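You operate a simulated robot arm through the tools that you are given. There is no shell and no other tool.

You run a simulated robot arm. Do the job below in one go: nothing can be reset, and whatever is moved stays where it is left.

JOB
Wax the panel in the drying box, let it dry and buff it.
Fine: wax with the green pad; tools back, wax tin shut; leave the orange rag where it lies.
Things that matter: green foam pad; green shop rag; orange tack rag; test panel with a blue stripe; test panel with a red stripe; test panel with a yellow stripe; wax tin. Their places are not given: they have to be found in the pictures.

Only the result counts: the job must be done as asked and must still hold three seconds after the hand-in. Knocking over, shifting, dropping, spilling or breaking anything else fails it.

ROBOT AND FRAMES
A 6-joint arm with a two-finger gripper, fixed in place. Base frame: the origin is at the foot of the arm, x ahead of it, y to its left, z up; the work surface is at about z = 850. Readings come in mm, degrees, newtons and seconds.
It reaches about 1298 mm from its shoulder. Its first joint turns from -149.0 to 149.0 degrees. Payload 1.57 kg.
The TCP is the grasp point between the finger pads, 21 mm short of the fingertips. In the tool frame z runs along the fingers and y along their closing line. The gripper opens to 70 mm. The gripper's body begins 50 mm behind the TCP.
Orientation is that of the tool frame in the base frame, as a unit quaternion [w, x, y, z]. With the fingers straight down and closing along the base's y, the tool's x points along the base's -x, its y along +y and its z along -z.

CONTROLS
- The arm moves only by the tool send_rows. Its argument "plan" is a list of rows, each a list of 7 numbers: the turn, a rotation vector about the tool's x, y, z in units of 8 degrees (1.0 is 8 degrees), then the shift along the tool's x, y, z in units of 40 mm (1.0 is 40 mm), then the gripper command, from -1 (shut) to 1 (fully open), values between in proportion. In form: [[rx, ry, rz, tx, ty, tz, claw], ...]. A call has 1 to 20 rows; each row shifts and turns the commanded pose from where the row before left it, along the tool's axes as they then stand. A call with a number of a shift or a turn outside -1 to 1 is refused whole. A row lasts 0.2 s, in which the tool goes at most 50 mm and 8.6 degrees; a call with a longer step from one row to the next is refused whole, and so is a gripper value outside its range. A pose out of reach is approached as far as the arm can. The call stops where the force on the tool passes 90 N (or 10 N more than at its start, if that is more) or the arm is blocked; 0.2 s more then pass. The fingers move at their own pace and stop on an object; they squeeze with about 28 N. The grip force told is the motor's: it shows also when the fingers shut on nothing. Time passes only in rows, and 0.2 s behind the last, so rows that do not move let the fingers close. It gives the time, the measured TCP pose, the force on the tool (base axes), the opening and the grip force at its end, in the units of the frame above (readings bear some noise), with the torque about the TCP (base axes, N m) and any sound that the robot's microphone picked up.
- Cameras (640 x 400 px; columns grow to the right, rows downward): "scene" is fixed at [412.4, -658.3, 1614.5]; the picture's right is [-0.02, -1.00, 0.00], its down [-0.98, 0.02, -0.17] and it looks along [0.17, -0.00, -0.99] (base axes); focal length 246 px, centre (320, 200). "wrist" rides on the gripper at [79, 4, -81] in the tool frame; the picture's right is [-0.05, 1.00, 0.00], its down [-0.67, -0.04, -0.74] and it looks along [-0.74, -0.04, 0.67] (tool axes); focal length 256 px, centre (320, 200).
- capture(camera): a new picture of that camera. The clock stands still meanwhile.
- move_column(by): slides the trunk up (or, below 0, down) by that many mm; the arm rides with it, the base frame stays. It gives what a move gives, with no picture.
- locate(camera, pixels): for up to 12 pixels [column, row] of the newest picture of that camera ("zoom" is the newest enlarged one), the place [x, y, z] in the base frame of the surface seen there, good to about 2 mm, but the place of the scene camera against the robot may be out by one fixed shift of up to 18 mm in any direction. The clock stands still meanwhile.
- zoom(camera, box): a new picture of the part [left, top, right, bottom] of that camera's present view, enlarged. The clock stands still meanwhile.
- hand_in(): hands the job in; it is judged then, once.

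Open the gripper and draw the arm clear of the work before you hand the job in, unless the task says otherwise.

The tools are called as name(argument=value, ...) on one line, values as JSON. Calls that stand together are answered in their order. send_rows: Moves the arm, as the interface text tells. Its arguments: {"type":"object","properties":{"plan":{"type":"array","items":{"type":"array","items":{"type":"number"}}}},"required":["plan"]} The other tools are called the same way: move_column (by) slides the trunk up or down; capture (camera) takes a picture; locate (camera, pixels) gives the place of the surface under pixels of a picture; zoom (camera, box) takes an enlarged picture of a part of a camera's view; hand_in () hands the job in.

At the start:

```text
clock: 0.0
ee_pos: [517.3, -419.0, 1182.0]
orientation: [0.0, 0.0, 1.0, 0.0]
contact_force: [0.2, 0.8, -0.1]
ft_torque: [-0.04, 0.0, 0.03]
width: 70.1
gripper_force: 0.0
trunk travel left (down, up): [-863.0, 107.0]
```

scene: 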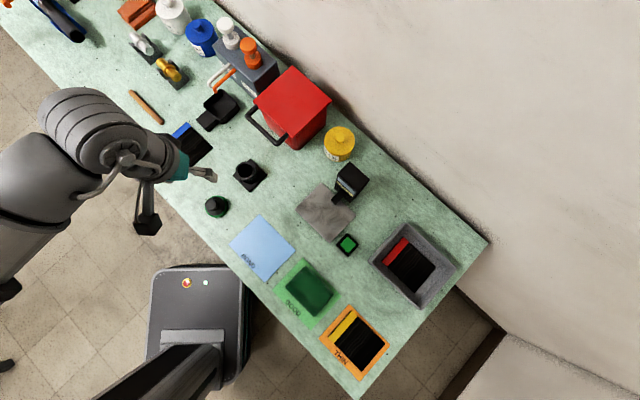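
wrist: 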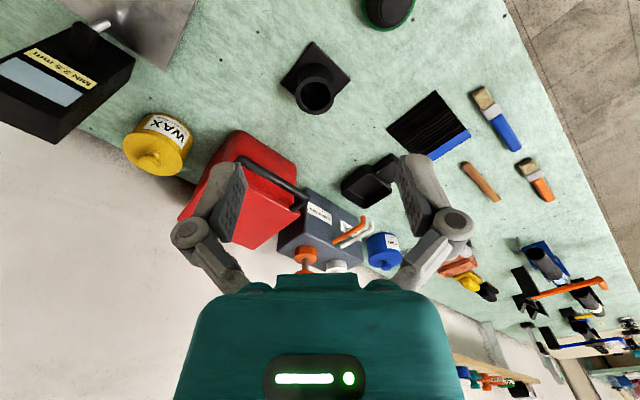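

I start by looking at the work area closely: the grey box at about (415,265) with a red stripe panel, mats at (265,248), (308,290), (355,342), the yellow wax tin at (340,143).

zoom(camera="scene", box=[340, 200, 500, 300])

zoom(camera="scene", box=[220, 200, 400, 400])

zoom(camera="scene", box=[180, 60, 380, 200])

zoom(camera="scene", box=[280, 150, 400, 260])

zoom(camera="scene", box=[100, 60, 280, 220])

capture(camera="wrist")

```text
4.00 times, centred on (420, 250) of scene
```

zoom: 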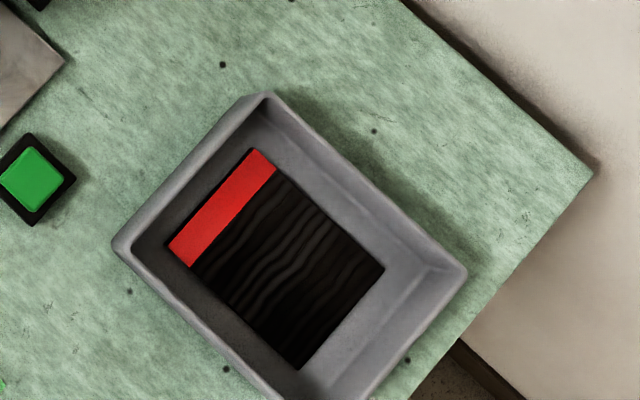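

```text
2.00 times, centred on (310, 300) of scene
```

zoom: 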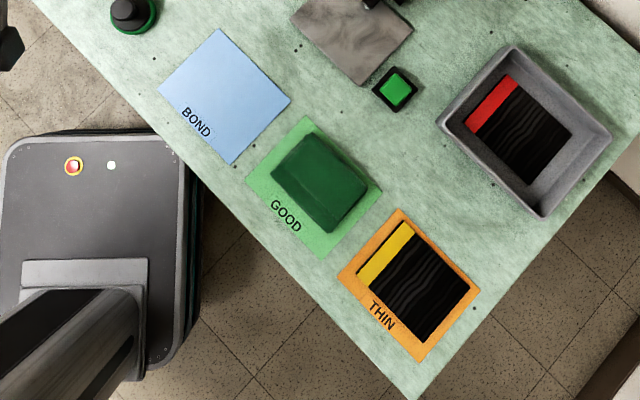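

```text
2.86 times, centred on (280, 130) of scene
```

zoom: 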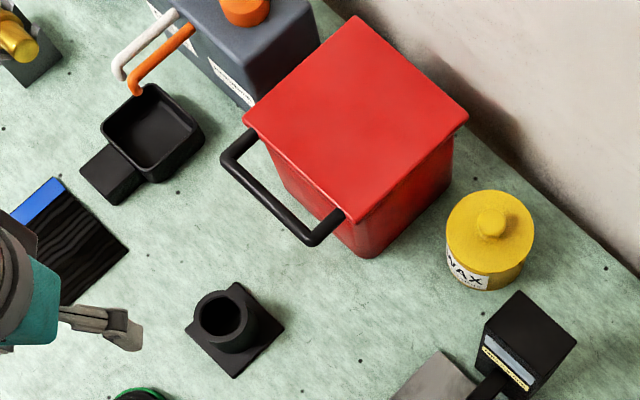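

```text
3.64 times, centred on (340, 205) of scene
```

zoom: 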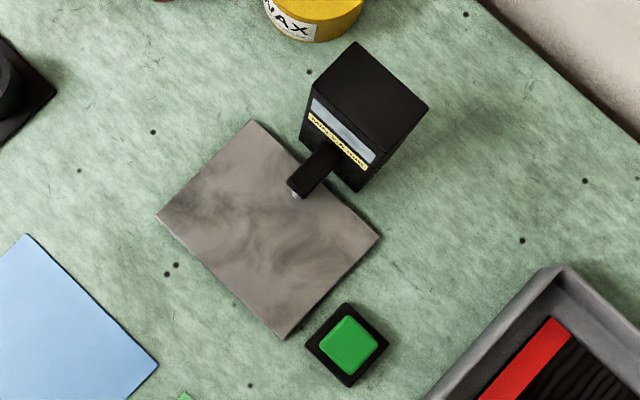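

```text
2.50 times, centred on (190, 140) of scene
```

zoom: 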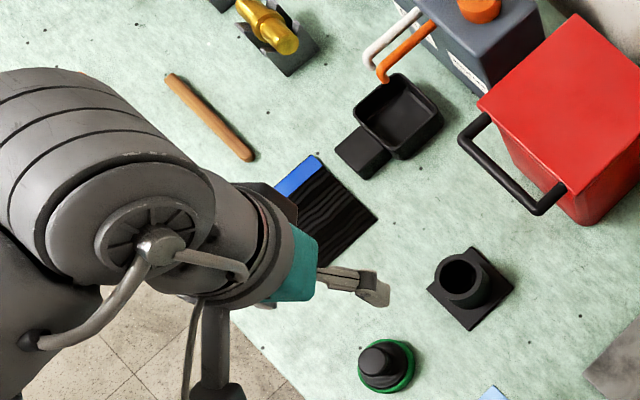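

```text
taken
```

wrist: 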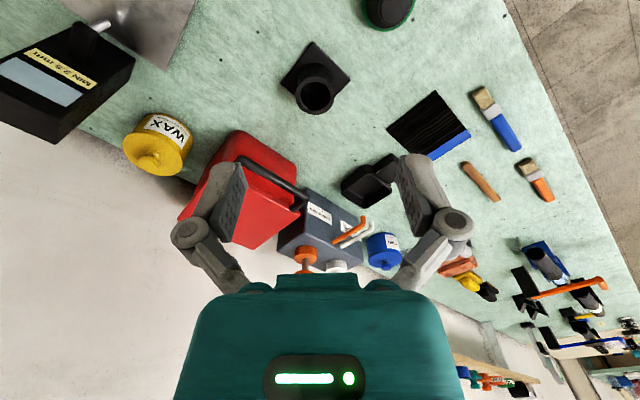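

The wrist picture shows labels on the gauge (about (60,70)), on the wax tin (165,130) and on the dispenser (320,215). I zoom in on these to read them.

zoom(camera="wrist", box=[0, 0, 160, 140])

zoom(camera="wrist", box=[260, 140, 420, 280])

zoom(camera="wrist", box=[460, 80, 640, 300])

zoom(camera="wrist", box=[240, 0, 440, 120])

zoom(camera="scene", box=[0, 0, 200, 120])

zoom(camera="scene", box=[315, 155, 375, 205])

```text
2.86 times, centred on (80, 70) of wrist
```

zoom: 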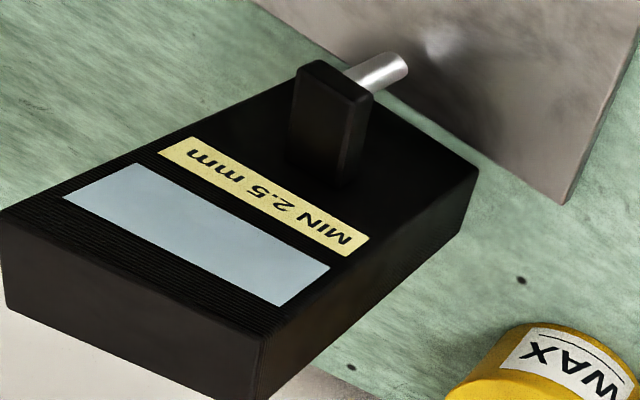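

```text
2.86 times, centred on (340, 210) of wrist
```

zoom: 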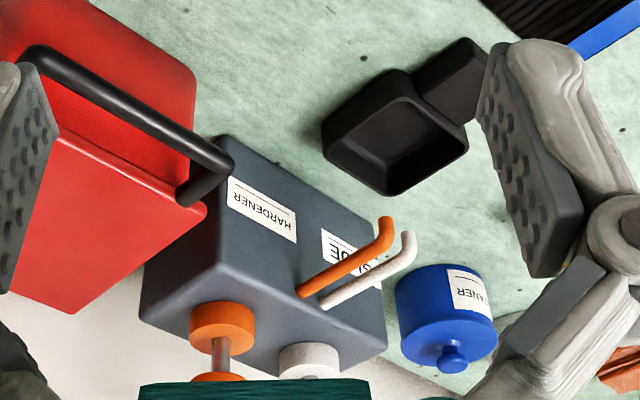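

```text
1.82 times, centred on (550, 190) of wrist
```

zoom: 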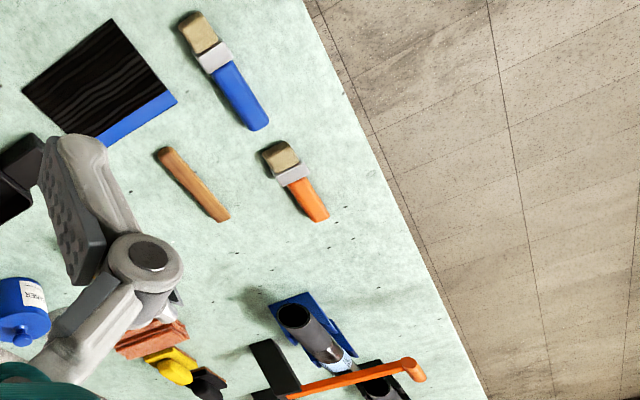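

```text
3.20 times, centred on (340, 60) of wrist
```

zoom: 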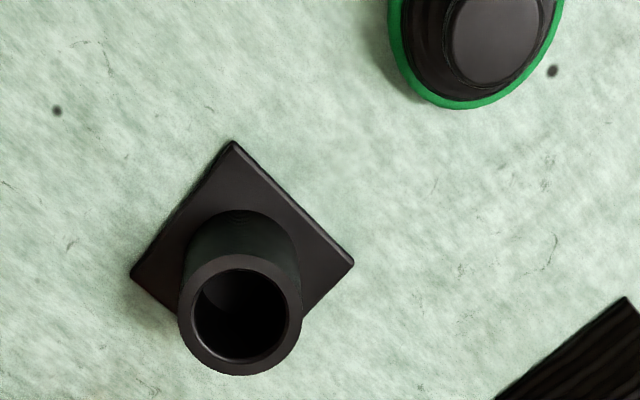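

```text
3.20 times, centred on (100, 60) of scene
```

zoom: 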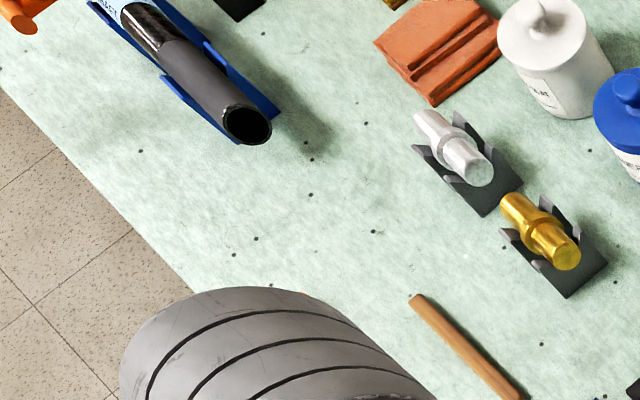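

```text
8.00 times, centred on (345, 180) of scene
```

zoom: 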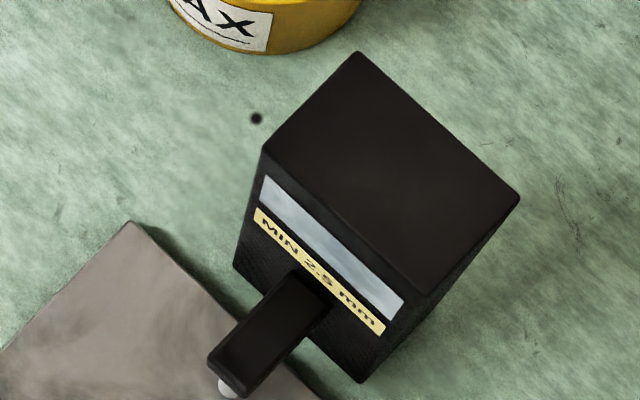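

I measure the key things with the scene camera: pad, panel, box corners, wax tin, rag, button.

capture(camera="scene")

locate(camera="scene", pixels=[[216, 203], [216, 215], [340, 135], [340, 150], [403, 239], [384, 262], [436, 268], [415, 291], [412, 266], [407, 224], [370, 261], [456, 268]])

locate(camera="scene", pixels=[[308, 270], [290, 290], [325, 300], [310, 312], [307, 290], [347, 244], [200, 230], [330, 185], [137, 12], [248, 170], [217, 105], [280, 260]])

```text
taken
```

scene: 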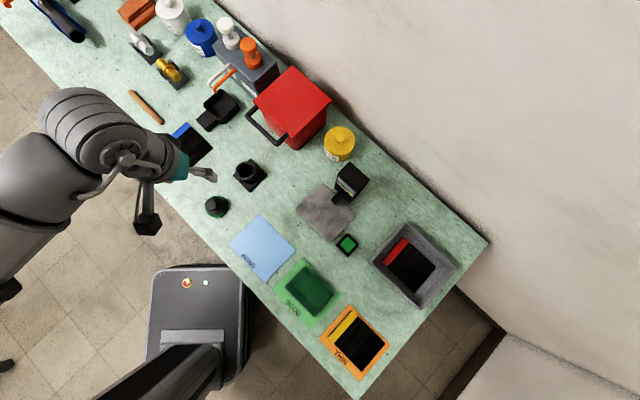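

```text
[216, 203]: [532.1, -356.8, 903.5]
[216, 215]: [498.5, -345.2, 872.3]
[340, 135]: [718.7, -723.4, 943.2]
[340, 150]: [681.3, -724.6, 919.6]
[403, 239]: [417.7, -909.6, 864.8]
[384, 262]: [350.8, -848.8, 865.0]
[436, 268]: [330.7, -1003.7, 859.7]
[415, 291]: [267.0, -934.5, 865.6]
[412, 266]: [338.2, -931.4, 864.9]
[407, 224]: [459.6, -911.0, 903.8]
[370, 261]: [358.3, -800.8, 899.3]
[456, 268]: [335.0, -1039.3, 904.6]
```

```text
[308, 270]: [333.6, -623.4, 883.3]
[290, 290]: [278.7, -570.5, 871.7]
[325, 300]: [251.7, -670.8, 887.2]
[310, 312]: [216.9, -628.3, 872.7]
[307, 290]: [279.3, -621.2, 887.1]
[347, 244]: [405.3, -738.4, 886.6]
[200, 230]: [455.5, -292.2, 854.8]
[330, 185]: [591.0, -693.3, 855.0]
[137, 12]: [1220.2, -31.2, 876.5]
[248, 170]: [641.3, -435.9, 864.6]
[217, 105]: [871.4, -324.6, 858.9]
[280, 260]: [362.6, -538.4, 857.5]
```

The scene camera gives rough places (pad ≈ (515,-350), panel with red stripe in grey box ≈ (342,-925, z 865), tin ≈ (700,-724), green rag ≈ (275,-622)). I move to in front of the wax tin to read its label with the wrist camera.

send_rows(plan=[[0, 0, 0, 0, -0.95, 0.3, 1], [0, 0, 0, 0, -0.95, 0.3, 1], [0, 0, 0, 0, -0.95, 0.3, 1], [0, 0, 0, 0, -0.95, 0.3, 1], [0, 0, 0, 0, -0.95, 0.3, 1], [0, 0, 0, 0, -0.95, 0.3, 1], [0, 0, 0, 0, -0.95, 0.3, 1], [0, 0, 0, 0, -0.95, 0.3, 1]])

capture(camera="wrist")

capture(camera="scene")

```text
clock: 1.8
ee_pos: [520.2, -724.7, 1181.3]
orientation: [-0.001, 0.0, 1.0, 0.0]
contact_force: [-0.1, -0.2, 0.0]
ft_torque: [-0.01, 0.03, -0.03]
width: 70.1
gripper_force: 0.1
out of reach, approached as far as the arm can: row 1, 2, 3, 4, 5, 6, 7, 8
trunk travel left (down, up): [-863.0, 107.0]
```

```text
taken
```

wrist: 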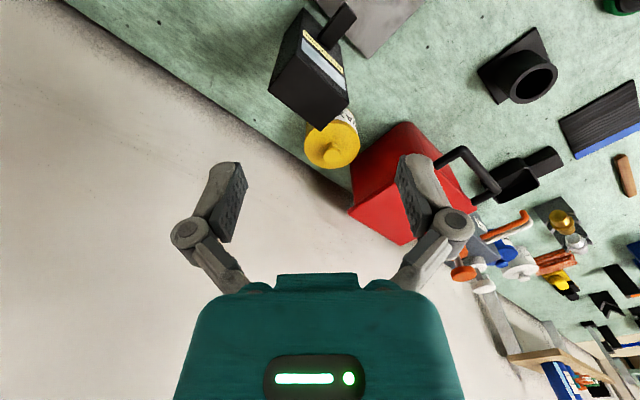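

```text
taken
```

scene: 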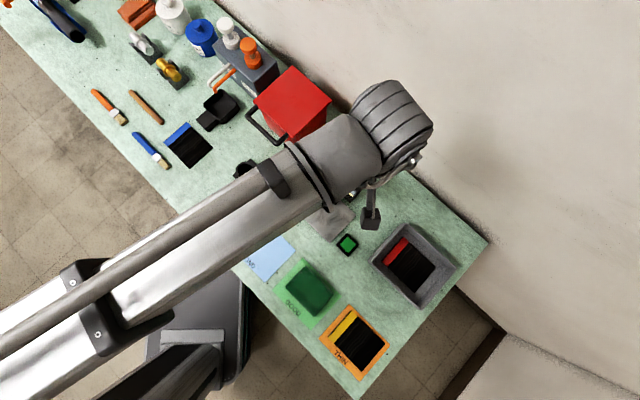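

The rows moved sideways but not down ("out of reach" with z still 1181), so the trunk should carry the arm down. I lower the trunk by 100 mm and look again.

move_column(by=-100)

capture(camera="wrist")

zoom(camera="wrist", box=[250, 80, 410, 200])

```text
clock: 3.1
ee_pos: [519.8, -723.3, 1081.5]
orientation: [0.001, 0.0, 1.0, 0.0]
contact_force: [0.2, -0.5, 0.3]
ft_torque: [0.0, 0.01, 0.01]
width: 70.2
gripper_force: 0.1
trunk travel left (down, up): [-763.0, 207.0]
```

```text
taken
```

wrist: 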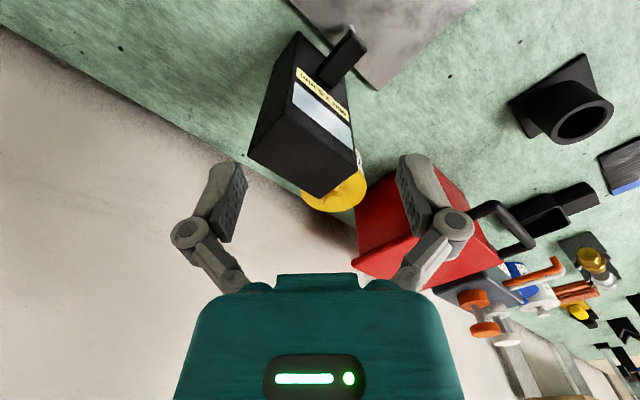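

```text
3.33 times, centred on (330, 140) of wrist
```

zoom: 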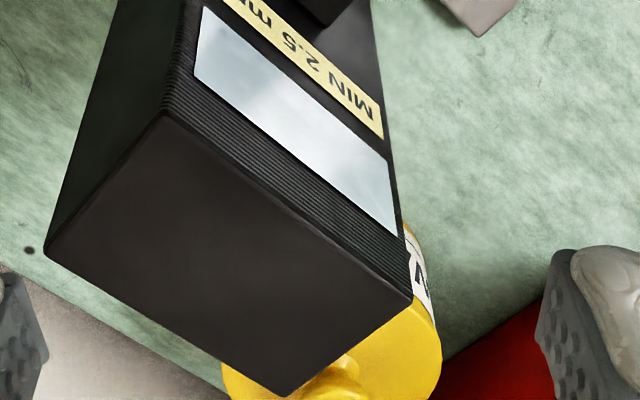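

The gauge at (300,130) hides the tin label; I move 120 mm to the left (+y) and slightly down to see whether descending works now.

send_rows(plan=[[0, 0, 0, 0, 0.9, 0.2, 1], [0, 0, 0, 0, 0.9, 0.2, 1], [0, 0, 0, 0, 0.9, 0.2, 1]])

capture(camera="wrist")

```text
clock: 3.9
ee_pos: [519.3, -615.4, 1081.6]
orientation: [0.0, 0.001, 1.0, -0.001]
contact_force: [0.3, 0.0, -0.5]
ft_torque: [0.02, -0.01, -0.02]
width: 70.0
gripper_force: 0.1
out of reach, approached as far as the arm can: row 1, 2, 3
trunk travel left (down, up): [-763.0, 207.0]
```

```text
taken
```

wrist: 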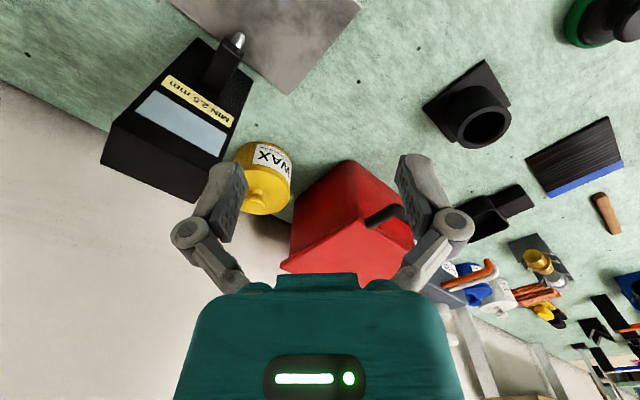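

Descending is still blocked at this trunk height, so I raise the arm by 120 mm first (to stay clear) to check upward travel, then lower the trunk.

send_rows(plan=[[0, 0, 0, 0, 0, -1, 1], [0, 0, 0, 0, 0, -1, 1], [0, 0, 0, 0, 0, -1, 1]])

move_column(by=-200)

capture(camera="scene")

capture(camera="wrist")

```text
clock: 4.7
ee_pos: [519.1, -615.5, 1082.7]
orientation: [0.001, 0.0, 1.0, 0.0]
contact_force: [-0.2, -0.3, 0.1]
ft_torque: [0.04, -0.01, 0.01]
width: 70.0
gripper_force: 0.1
out of reach, approached as far as the arm can: row 1, 2, 3
trunk travel left (down, up): [-763.0, 207.0]
```

```text
clock: 6.9
ee_pos: [520.0, -616.9, 882.5]
orientation: [0.0, 0.0, 1.0, 0.0]
contact_force: [-0.2, 0.2, -0.6]
ft_torque: [-0.01, 0.03, -0.01]
width: 69.7
gripper_force: 0.2
trunk travel left (down, up): [-563.0, 407.0]
```

```text
taken
```

scene: 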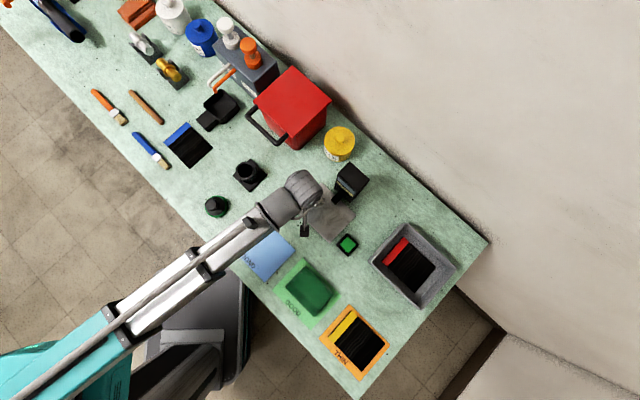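

```text
taken
```

wrist: 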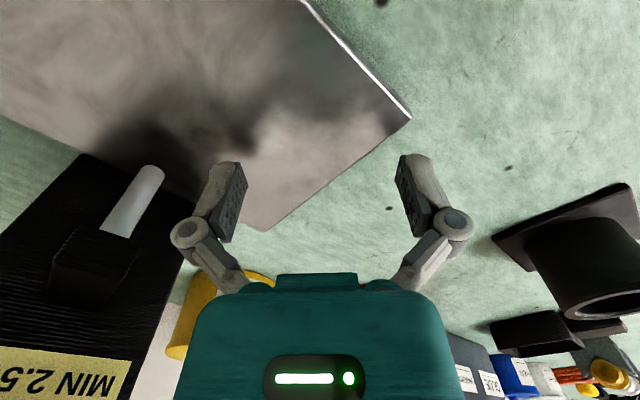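

The arm moves only horizontally by rows; height comes from the trunk alone (up was also refused). I raise the trunk by 110 and look at the wax tin label.

move_column(by=120)

send_rows(plan=[[0, 0, 0, 0, -0.75, 0, 1], [0, 0, 0, 0, 0, 0, 1]])

capture(camera="wrist")

```text
clock: 8.4
ee_pos: [520.1, -615.0, 1001.8]
orientation: [0.0, 0.0, 1.0, 0.0]
contact_force: [0.1, 0.4, 0.3]
ft_torque: [0.03, 0.0, 0.01]
width: 70.2
gripper_force: 0.0
trunk travel left (down, up): [-683.0, 287.0]
```

```text
clock: 9.0
ee_pos: [519.0, -645.0, 1001.9]
orientation: [0.0, 0.0, 1.0, -0.001]
contact_force: [0.5, -0.1, 0.2]
ft_torque: [0.0, 0.0, 0.0]
width: 70.1
gripper_force: 0.0
trunk travel left (down, up): [-683.0, 287.0]
```

```text
taken
```

wrist: 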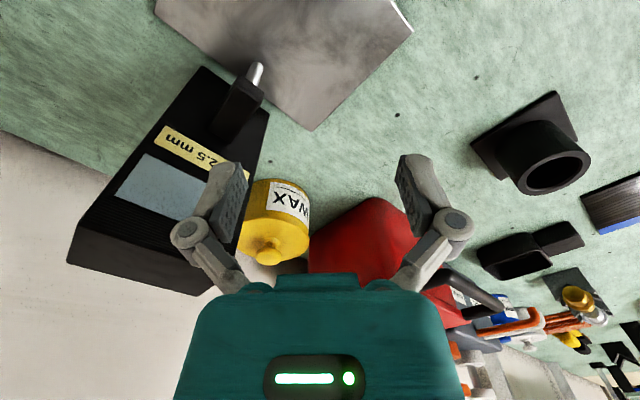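

The tin is now clear at (275,215); I zoom into its label and locate lid knob, lid and tin edges.

zoom(camera="wrist", box=[230, 165, 330, 275])

locate(camera="wrist", pixels=[[265, 250], [265, 243], [252, 240], [300, 245], [276, 220], [256, 190], [304, 190], [280, 185], [200, 285], [75, 260], [330, 230], [375, 200]])

```text
3.64 times, centred on (280, 220) of wrist
```

zoom: 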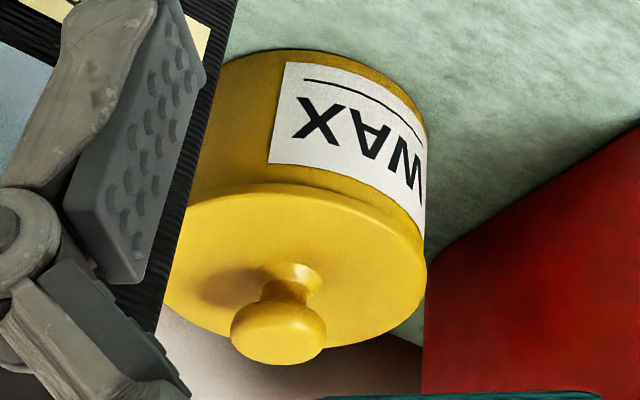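

```text
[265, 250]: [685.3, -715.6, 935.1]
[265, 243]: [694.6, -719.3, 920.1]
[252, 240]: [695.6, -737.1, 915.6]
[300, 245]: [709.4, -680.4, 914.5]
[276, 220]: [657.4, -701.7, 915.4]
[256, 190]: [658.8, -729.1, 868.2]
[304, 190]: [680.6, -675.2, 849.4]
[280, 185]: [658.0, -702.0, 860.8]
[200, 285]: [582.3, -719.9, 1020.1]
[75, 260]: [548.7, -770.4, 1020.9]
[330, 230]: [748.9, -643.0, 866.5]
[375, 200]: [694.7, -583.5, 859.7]
```

The gauge's top seems to lie at z≈1020, so it is a tall obstacle; I map obstacle corners (gauge, red box) with the scene camera.

capture(camera="scene")

locate(camera="scene", pixels=[[348, 163], [368, 178], [340, 170], [357, 187], [337, 193], [292, 70], [328, 101], [300, 142], [258, 104], [340, 131], [353, 145], [327, 145]])

zoom(camera="scene", box=[320, 115, 380, 210])

```text
taken
```

scene: 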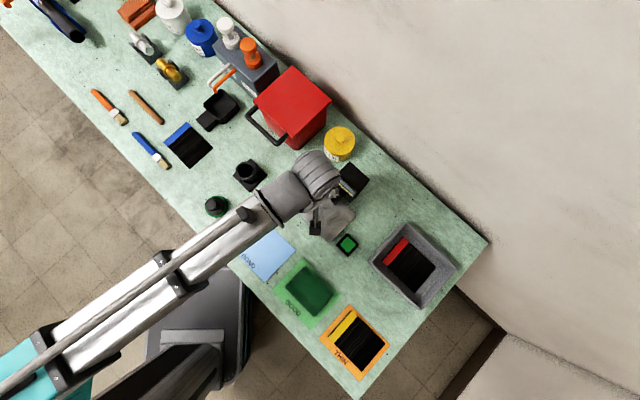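

```text
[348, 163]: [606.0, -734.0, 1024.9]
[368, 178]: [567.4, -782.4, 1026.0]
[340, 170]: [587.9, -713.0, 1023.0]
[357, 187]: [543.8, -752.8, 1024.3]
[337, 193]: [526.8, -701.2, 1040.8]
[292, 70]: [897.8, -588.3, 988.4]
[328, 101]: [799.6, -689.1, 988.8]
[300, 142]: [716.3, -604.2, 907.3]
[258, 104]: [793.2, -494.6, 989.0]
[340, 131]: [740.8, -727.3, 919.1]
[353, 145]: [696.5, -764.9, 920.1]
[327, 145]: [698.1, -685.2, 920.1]
```

```text
4.21 times, centred on (350, 162) of scene
```

zoom: 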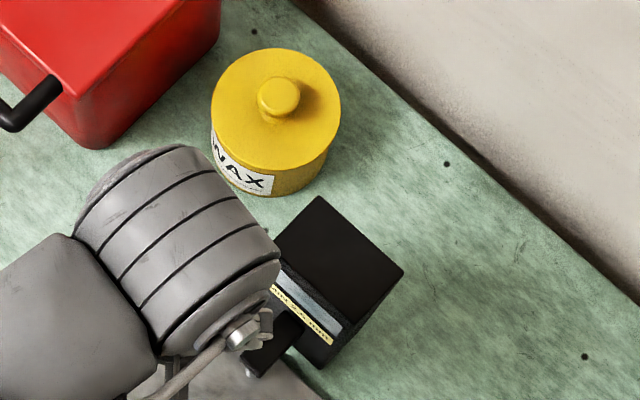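

I check the heights of the arm's own links in the scene picture (e.g. (200,262), (285,200), (320,170)) to know the clearance when the trunk is lowered.

locate(camera="scene", pixels=[[110, 318], [200, 257], [250, 215], [285, 200], [320, 170], [335, 165], [40, 375], [300, 165], [330, 200], [318, 222], [305, 215], [345, 210]])

zoom(camera="scene", box=[220, 130, 380, 260])

```text
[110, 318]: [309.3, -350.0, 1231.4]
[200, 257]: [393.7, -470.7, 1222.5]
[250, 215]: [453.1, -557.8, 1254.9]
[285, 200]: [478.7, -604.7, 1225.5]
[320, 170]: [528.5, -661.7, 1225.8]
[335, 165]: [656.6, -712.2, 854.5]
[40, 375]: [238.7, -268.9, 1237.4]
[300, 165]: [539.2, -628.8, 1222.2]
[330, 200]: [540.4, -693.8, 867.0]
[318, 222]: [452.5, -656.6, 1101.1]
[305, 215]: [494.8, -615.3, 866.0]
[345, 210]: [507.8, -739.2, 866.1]
```

```text
3.08 times, centred on (300, 195) of scene
```

zoom: 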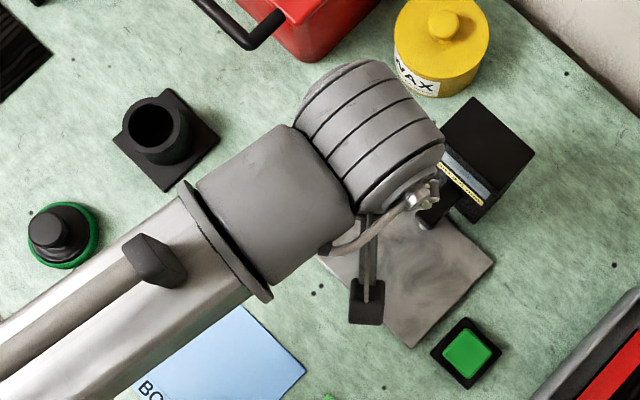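

Height comes from the trunk only; the link sits well above the TCP. I now move away from the gauge (first +y, then −x) to look at the green rag at ≈(275,-622).

send_rows(plan=[[0, 0, 0, 0.3, 0.6, 0, 1], [0, 0, 0, 0.95, 0, 0, 1], [0, 0, 0, 0.95, 0, 0, 1], [0, 0, 0, 0.95, 0, 0, 1], [0, 0, 0, 0.95, 0, 0, 1], [0, 0, 0, 0.95, 0, 0, 1], [0, 0, 0, 0.95, 0, 0, 1], [0, 0, 0, 0.95, 0, 0, 1], [0, 0, 0, 0.95, 0, 0, 1], [0, 0, 0, 0.95, 0, 0, 1], [0, 0, 0, 0, 0, 0, 1]])

capture(camera="wrist")

capture(camera="scene")

```text
clock: 11.4
ee_pos: [164.9, -621.1, 1001.6]
orientation: [-0.001, 0.0, 1.0, -0.001]
contact_force: [-0.7, -0.6, 0.1]
ft_torque: [0.01, 0.02, 0.01]
width: 70.1
gripper_force: 0.0
trunk travel left (down, up): [-683.0, 287.0]
```

```text
taken
```

wrist: 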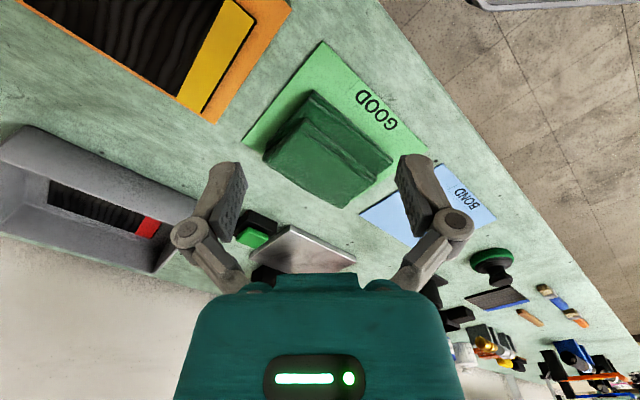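

```text
taken
```

scene: 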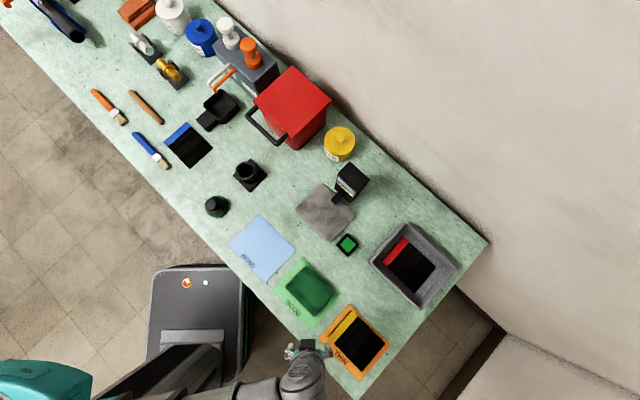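

The folded green rag lies on the GOOD mat at wrist (328,150). I zoom in on it and measure its corners.

zoom(camera="wrist", box=[230, 30, 430, 230])

locate(camera="wrist", pixels=[[312, 93], [265, 152], [390, 163], [345, 205], [300, 120], [350, 140], [330, 170], [300, 160], [266, 160], [344, 207], [388, 168], [322, 130]])

```text
2.00 times, centred on (330, 130) of wrist
```

zoom: 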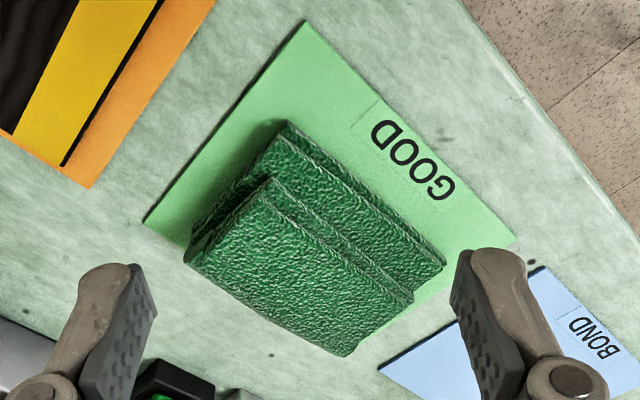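

```text
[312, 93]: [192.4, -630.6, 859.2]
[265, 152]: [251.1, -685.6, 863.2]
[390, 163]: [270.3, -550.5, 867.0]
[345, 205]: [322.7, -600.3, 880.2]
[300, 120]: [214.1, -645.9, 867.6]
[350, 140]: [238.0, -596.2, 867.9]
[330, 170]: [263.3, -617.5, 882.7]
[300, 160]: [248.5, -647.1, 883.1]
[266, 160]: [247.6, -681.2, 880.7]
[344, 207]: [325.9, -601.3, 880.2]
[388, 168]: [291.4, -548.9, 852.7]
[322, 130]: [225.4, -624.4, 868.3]
```

The rag has a wide lower fold (z≈868) and a narrower upper fold (z≈882). I zoom more closely and measure the upper fold's edges.

zoom(camera="wrist", box=[255, 80, 400, 215])

locate(camera="zoom", pixels=[[210, 60], [190, 125], [60, 255], [420, 310], [310, 365], [470, 245], [200, 150], [400, 305], [300, 230], [180, 320], [100, 250], [240, 240]])

```text
2.96 times, centred on (328, 148) of wrist
```

zoom: 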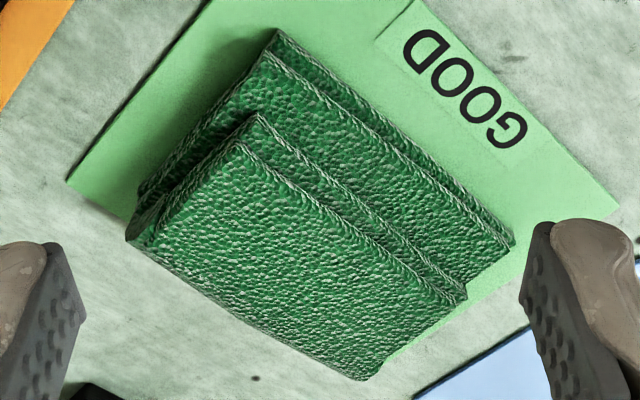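

```text
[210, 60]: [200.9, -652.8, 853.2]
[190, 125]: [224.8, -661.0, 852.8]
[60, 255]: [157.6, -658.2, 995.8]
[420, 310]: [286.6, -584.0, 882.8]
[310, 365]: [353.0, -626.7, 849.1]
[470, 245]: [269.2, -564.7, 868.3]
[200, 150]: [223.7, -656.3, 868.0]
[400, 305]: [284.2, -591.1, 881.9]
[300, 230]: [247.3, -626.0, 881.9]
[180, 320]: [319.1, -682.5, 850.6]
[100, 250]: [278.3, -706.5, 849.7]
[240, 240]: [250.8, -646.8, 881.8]
```

The upper fold is ~55×101 mm, centred ≈(265,-621), long axis ≈47°, so a 70 mm grip across it at about −43° works. Next I move to look at the drying box and its panel.

send_rows(plan=[[0, 0, 0, -0.1, -0.95, 0, 1], [0, 0, 0, -0.1, -0.95, 0, 1], [0, 0, 0, -0.1, -0.95, 0, 1], [0, 0, 0, -0.1, -0.95, 0, 1], [0, 0, 0, -0.1, -0.95, 0, 1], [0, 0, 0, -0.1, -0.95, 0, 1], [0, 0, 0, -0.1, -0.95, 0, 1], [0, 0, 0, -0.1, -0.95, 0, 1], [0, 0, 0, 0, 0, 0, 1]])

capture(camera="wrist")

capture(camera="scene")

```text
clock: 13.4
ee_pos: [199.3, -926.6, 1000.6]
orientation: [0.0, -0.001, 1.0, 0.0]
contact_force: [0.1, -0.6, 0.3]
ft_torque: [0.04, 0.0, 0.02]
width: 70.2
gripper_force: 0.1
trunk travel left (down, up): [-683.0, 287.0]
```

```text
taken
```

wrist: 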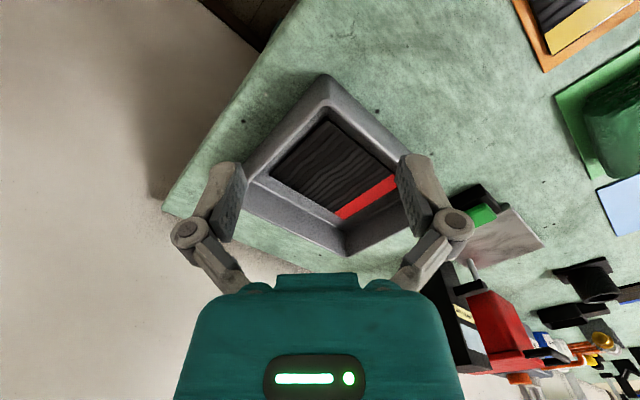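

```text
taken
```

scene: 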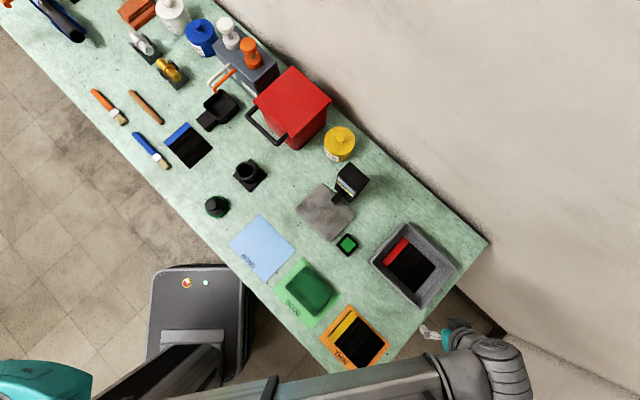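

The box with red-stripe panel is at wrist (330,170). I zoom in and measure the panel corners and the box walls.

zoom(camera="wrist", box=[230, 65, 430, 260])

locate(camera="wrist", pixels=[[327, 120], [272, 176], [343, 218], [397, 180], [330, 170], [318, 80], [240, 190], [345, 253], [335, 100], [260, 182], [345, 232], [320, 108]])

```text
2.05 times, centred on (330, 162) of wrist
```

zoom: 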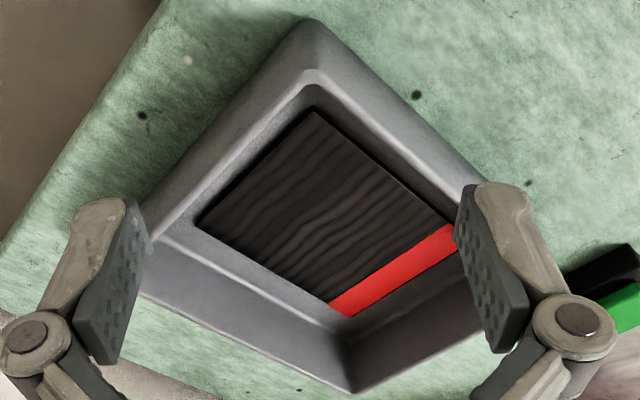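

```text
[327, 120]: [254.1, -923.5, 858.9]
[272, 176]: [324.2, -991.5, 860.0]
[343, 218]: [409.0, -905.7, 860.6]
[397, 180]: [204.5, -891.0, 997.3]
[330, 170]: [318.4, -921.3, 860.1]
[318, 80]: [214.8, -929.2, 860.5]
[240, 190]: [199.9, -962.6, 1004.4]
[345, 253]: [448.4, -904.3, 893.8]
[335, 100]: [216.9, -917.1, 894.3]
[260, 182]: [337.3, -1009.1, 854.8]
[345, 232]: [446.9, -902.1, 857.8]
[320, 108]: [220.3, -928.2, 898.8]
```

Panel corners (wrist frame): (254,-924), (324,-992), (409,-906), ≈(339,-838), top z≈860; the scene camera is shifted by about (+10,−10,+5). Now I move to look at the green pad near (505,-345).

send_rows(plan=[[0, 0, 0, -0.277, 0.97, 0, 1], [0, 0, 0, -0.277, 0.97, 0, 1], [0, 0, 0, -0.277, 0.97, 0, 1], [0, 0, 0, -0.277, 0.97, 0, 1], [0, 0, 0, -0.277, 0.97, 0, 1], [0, 0, 0, -0.277, 0.97, 0, 1], [0, 0, 0, -0.277, 0.97, 0, 1], [0, 0, 0, -0.277, 0.97, 0, 1], [0, 0, 0, -0.277, 0.97, 0, 1], [0, 0, 0, -0.277, 0.97, 0, 1], [0, 0, 0, -0.277, 0.97, 0, 1], [0, 0, 0, -0.277, 0.97, 0, 1], [0, 0, 0, -0.277, 0.97, 0, 1], [0, 0, 0, -0.277, 0.97, 0, 1], [0, 0, 0, -0.277, 0.97, 0, 1], [0, 0, 0, 0, 0, 0, 1]])

capture(camera="wrist")

capture(camera="scene")

```text
clock: 16.8
ee_pos: [378.3, -360.2, 1002.1]
orientation: [-0.001, 0.0, 1.0, 0.001]
contact_force: [-0.5, -0.4, -0.6]
ft_torque: [0.0, 0.02, -0.01]
width: 70.0
gripper_force: 0.1
out of reach, approached as far as the arm can: row 1, 15
trunk travel left (down, up): [-683.0, 287.0]
```

```text
taken
```

wrist: 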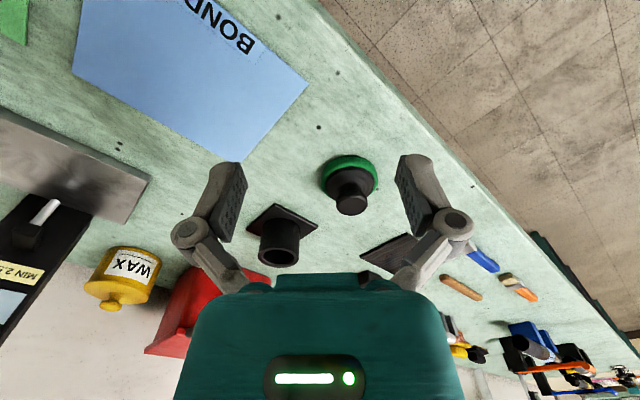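

```text
taken
```

scene: 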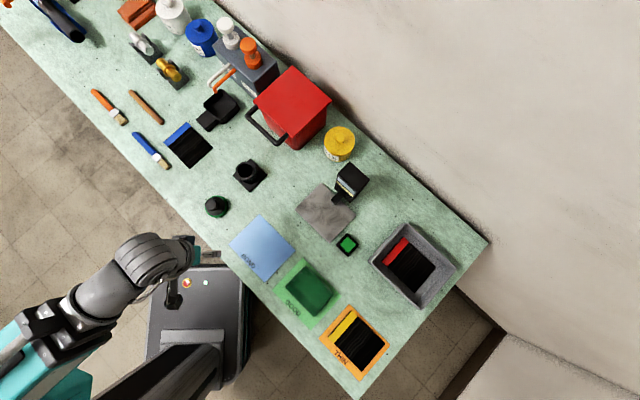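

The pad is at wrist (350,185): green foam disc with a black body and knob. I zoom in and measure it.

zoom(camera="wrist", box=[240, 140, 400, 270])

locate(camera="wrist", pixels=[[350, 205], [335, 205], [366, 205], [350, 212], [350, 190], [350, 158], [322, 180], [377, 178], [350, 166], [323, 172], [376, 172], [350, 156]])

```text
3.08 times, centred on (320, 205) of wrist
```

zoom: 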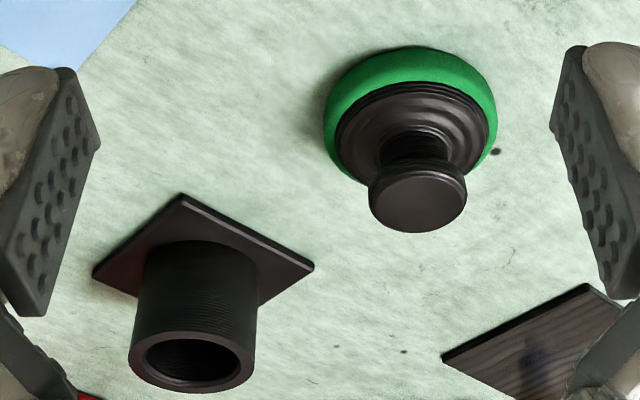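

```text
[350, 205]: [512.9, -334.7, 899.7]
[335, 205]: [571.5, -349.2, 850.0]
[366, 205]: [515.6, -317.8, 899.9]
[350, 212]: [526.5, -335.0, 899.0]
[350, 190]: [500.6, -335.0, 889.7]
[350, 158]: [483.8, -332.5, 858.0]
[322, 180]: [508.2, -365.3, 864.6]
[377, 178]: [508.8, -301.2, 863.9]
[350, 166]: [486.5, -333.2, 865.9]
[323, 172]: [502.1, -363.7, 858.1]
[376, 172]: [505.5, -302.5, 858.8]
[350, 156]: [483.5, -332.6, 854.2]
```

Foam ≈64 mm wide centred ≈(515.5,-333), knob top z≈900. I measure the knob's neck and cap heights in the zoomed picture to choose the gripping height.

locate(camera="zoom", pixels=[[418, 200], [418, 178], [418, 225], [372, 195], [464, 195], [418, 150], [385, 150], [450, 150], [360, 120], [350, 145], [480, 140], [410, 100]])

locate(camera="scene", pixels=[[216, 203], [211, 203], [221, 203], [216, 199], [216, 208], [228, 207], [204, 207], [340, 135], [337, 132], [344, 132], [340, 128], [340, 139]])

zoom(camera="scene", box=[190, 185, 245, 225])

```text
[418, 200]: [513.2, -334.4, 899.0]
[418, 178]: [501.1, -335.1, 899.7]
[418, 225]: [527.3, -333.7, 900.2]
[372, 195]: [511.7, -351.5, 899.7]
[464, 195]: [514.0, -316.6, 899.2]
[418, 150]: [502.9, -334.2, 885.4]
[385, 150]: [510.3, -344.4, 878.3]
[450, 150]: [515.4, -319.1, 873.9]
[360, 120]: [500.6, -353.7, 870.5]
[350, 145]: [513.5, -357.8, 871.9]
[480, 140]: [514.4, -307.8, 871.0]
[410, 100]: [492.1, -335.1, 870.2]
```

```text
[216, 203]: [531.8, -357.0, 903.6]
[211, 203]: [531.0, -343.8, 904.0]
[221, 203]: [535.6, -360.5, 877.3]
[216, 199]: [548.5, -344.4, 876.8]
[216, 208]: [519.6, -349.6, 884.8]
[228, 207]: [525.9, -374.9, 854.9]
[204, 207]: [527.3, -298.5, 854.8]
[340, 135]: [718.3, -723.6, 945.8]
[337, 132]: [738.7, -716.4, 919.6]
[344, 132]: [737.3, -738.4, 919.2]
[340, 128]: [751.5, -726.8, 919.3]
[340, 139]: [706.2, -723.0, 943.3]
```

```text
10.00 times, centred on (218, 205) of scene
```

zoom: 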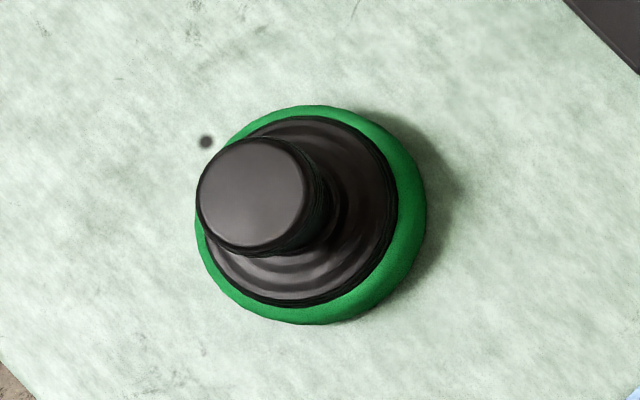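

The pad's knob head spans z≈888–900 (35 mm wide) at (514.5,-334). First I open the tin: I raise the trunk for clearance over the gauge (top ≈1020) and check the red box's handle position and wall line.

move_column(by=65)

locate(camera="scene", pixels=[[248, 107], [260, 128], [278, 143], [285, 136], [360, 150], [375, 165], [365, 140], [400, 180], [285, 185], [322, 184], [297, 210], [300, 148]])

```text
clock: 17.8
ee_pos: [378.1, -361.2, 1066.5]
orientation: [-0.001, 0.0, 1.0, 0.001]
contact_force: [0.3, 1.0, 0.2]
ft_torque: [0.0, -0.02, -0.02]
width: 70.1
gripper_force: 0.0
trunk travel left (down, up): [-748.0, 222.0]
```

```text
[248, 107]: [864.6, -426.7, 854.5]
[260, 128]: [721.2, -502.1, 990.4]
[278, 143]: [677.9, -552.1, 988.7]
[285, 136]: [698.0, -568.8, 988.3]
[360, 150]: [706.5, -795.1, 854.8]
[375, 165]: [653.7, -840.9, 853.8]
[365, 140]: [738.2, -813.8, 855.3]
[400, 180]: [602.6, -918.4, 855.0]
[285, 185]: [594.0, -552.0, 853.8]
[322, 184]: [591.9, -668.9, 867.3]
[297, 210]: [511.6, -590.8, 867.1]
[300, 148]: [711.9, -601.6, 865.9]
```

The handle reaches z≈985 near (667,-541) and the wall is ~80 mm beyond the tin. I rotate the tool by 45° (camera toward the table front) so it stays away from gauge and wall.

send_rows(plan=[[0, 0, 0.9375, -0.5, 0, 0, 1], [0, 0, 0.9375, 0, 0, 0, 1], [0, 0, 0.9375, 0, 0, 0, 1], [0, 0, 0.9375, 0, 0, 0, 1], [0, 0, 0.9375, 0, 0, 0, 1], [0, 0, 0.9375, 0, 0, 0, 1], [0, 0, 0, 0, 0, 0, 1]])

capture(camera="scene")

```text
clock: 19.4
ee_pos: [398.1, -361.7, 1066.5]
orientation: [0.0, 0.383, 0.924, 0.0]
contact_force: [-0.1, -0.6, -0.3]
ft_torque: [-0.05, -0.01, 0.0]
width: 69.9
gripper_force: 0.1
trunk travel left (down, up): [-748.0, 222.0]
```

```text
taken
```

scene: 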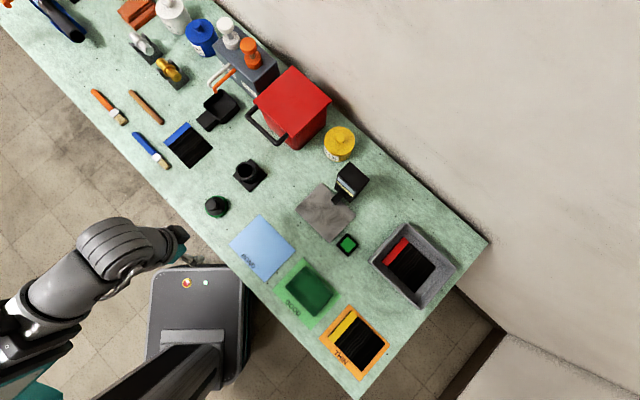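

Rotation worked (tool x now points to (−0.71, 0.71)). I move to about (574,-589), from where the camera looks at the tin's lid.

send_rows(plan=[[0, 0, 0, -0.89, -0.1125, 0, 1], [0, 0, 0, -0.89, -0.1125, 0, 1], [0, 0, 0, -0.89, -0.1125, 0, 1], [0, 0, 0, -0.89, -0.1125, 0, 1], [0, 0, 0, -0.89, -0.1125, 0, 1], [0, 0, 0, -0.89, -0.1125, 0, 1], [0, 0, 0, -0.89, -0.1125, 0, 1], [0, 0, 0, -0.89, -0.1125, 0, 1], [0, 0, 0, 0, 0, 0, 1]])

capture(camera="wrist")

capture(camera="scene")

```text
clock: 21.4
ee_pos: [574.0, -587.2, 1066.6]
orientation: [-0.001, 0.383, 0.924, 0.0]
contact_force: [0.9, -0.3, -0.2]
ft_torque: [0.01, 0.02, -0.03]
width: 70.1
gripper_force: 0.1
trunk travel left (down, up): [-748.0, 222.0]
```

```text
taken
```

wrist: 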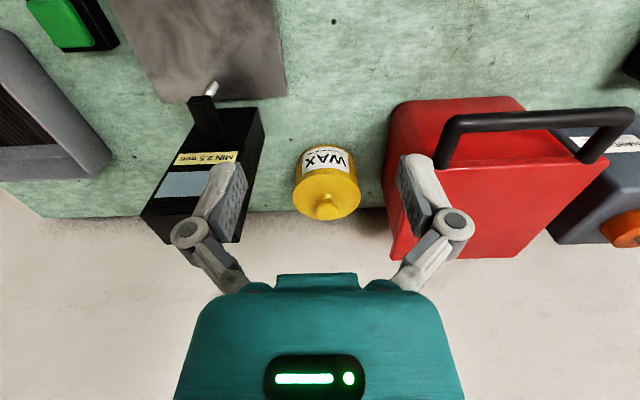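

```text
taken
```

scene: 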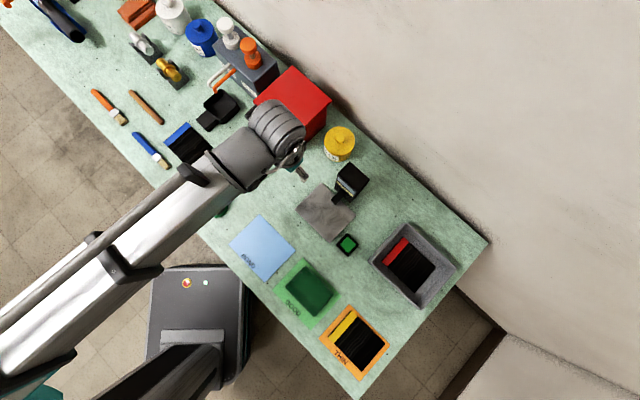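

The tin is at wrist (327,185), between gauge and red box. I zoom in on it to read the label and measure the knob.

zoom(camera="wrist", box=[280, 135, 380, 230])

zoom(camera="wrist", box=[300, 140, 360, 180])

locate(camera="wrist", pixels=[[326, 211], [326, 205], [326, 216], [318, 211], [334, 211], [295, 190], [358, 188], [326, 180], [330, 218], [326, 200], [300, 205], [355, 205]])

```text
4.21 times, centred on (330, 182) of wrist
```

zoom: 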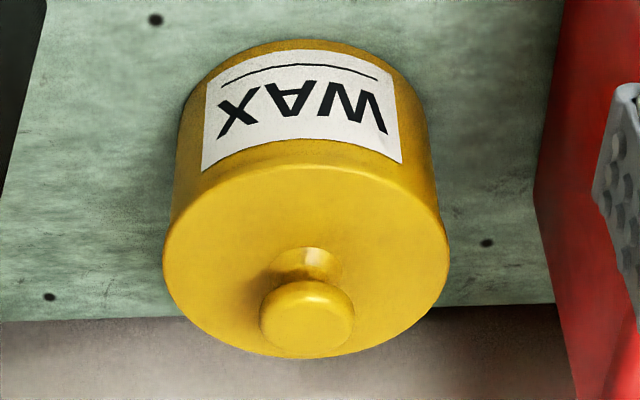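

```text
10.00 times, centred on (330, 160) of wrist
```

zoom: 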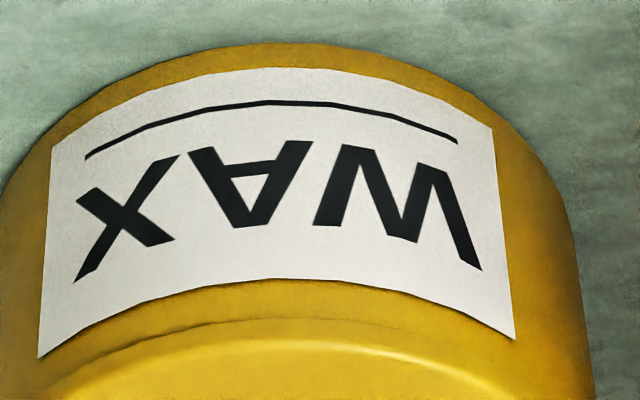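

```text
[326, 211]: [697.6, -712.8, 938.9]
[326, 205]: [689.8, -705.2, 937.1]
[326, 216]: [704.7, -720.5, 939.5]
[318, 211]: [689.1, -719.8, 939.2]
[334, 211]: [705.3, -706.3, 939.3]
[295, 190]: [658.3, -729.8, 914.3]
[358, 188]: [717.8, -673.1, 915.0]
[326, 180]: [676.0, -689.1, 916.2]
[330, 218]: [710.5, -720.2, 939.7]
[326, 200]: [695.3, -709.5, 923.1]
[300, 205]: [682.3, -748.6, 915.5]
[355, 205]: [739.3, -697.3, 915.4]
```

No drying time on the label. Knob and lid are centred at ≈(698,-712), lid Ø≈91 mm, top z≈915, knob top ≈939. I move above the knob.

send_rows(plan=[[0, 0, 0, -0.88, -0.003, 0, 1], [0, 0, 0, -0.88, -0.003, 0, 1], [0, 0, 0, -0.88, -0.003, 0, 1], [0, 0, 0, -0.88, -0.003, 0, 1], [0, 0, 0, -0.88, -0.003, 0, 1], [0, 0, 0, 0, 0, 0, 1]])

capture(camera="wrist")

capture(camera="scene")

```text
clock: 22.8
ee_pos: [696.8, -712.5, 1067.6]
orientation: [-0.001, 0.383, 0.924, 0.001]
contact_force: [-0.9, 0.4, -0.9]
ft_torque: [-0.02, 0.0, -0.02]
width: 69.8
gripper_force: 0.1
trunk travel left (down, up): [-748.0, 222.0]
```

```text
taken
```

wrist: 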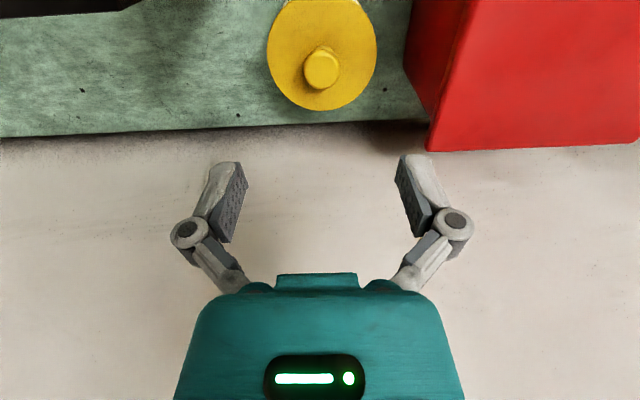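

```text
taken
```

scene: 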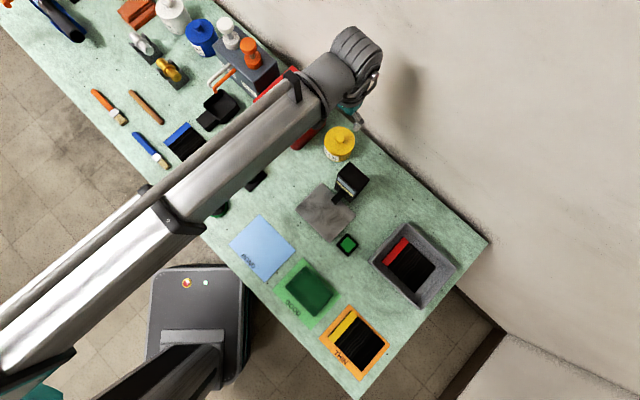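

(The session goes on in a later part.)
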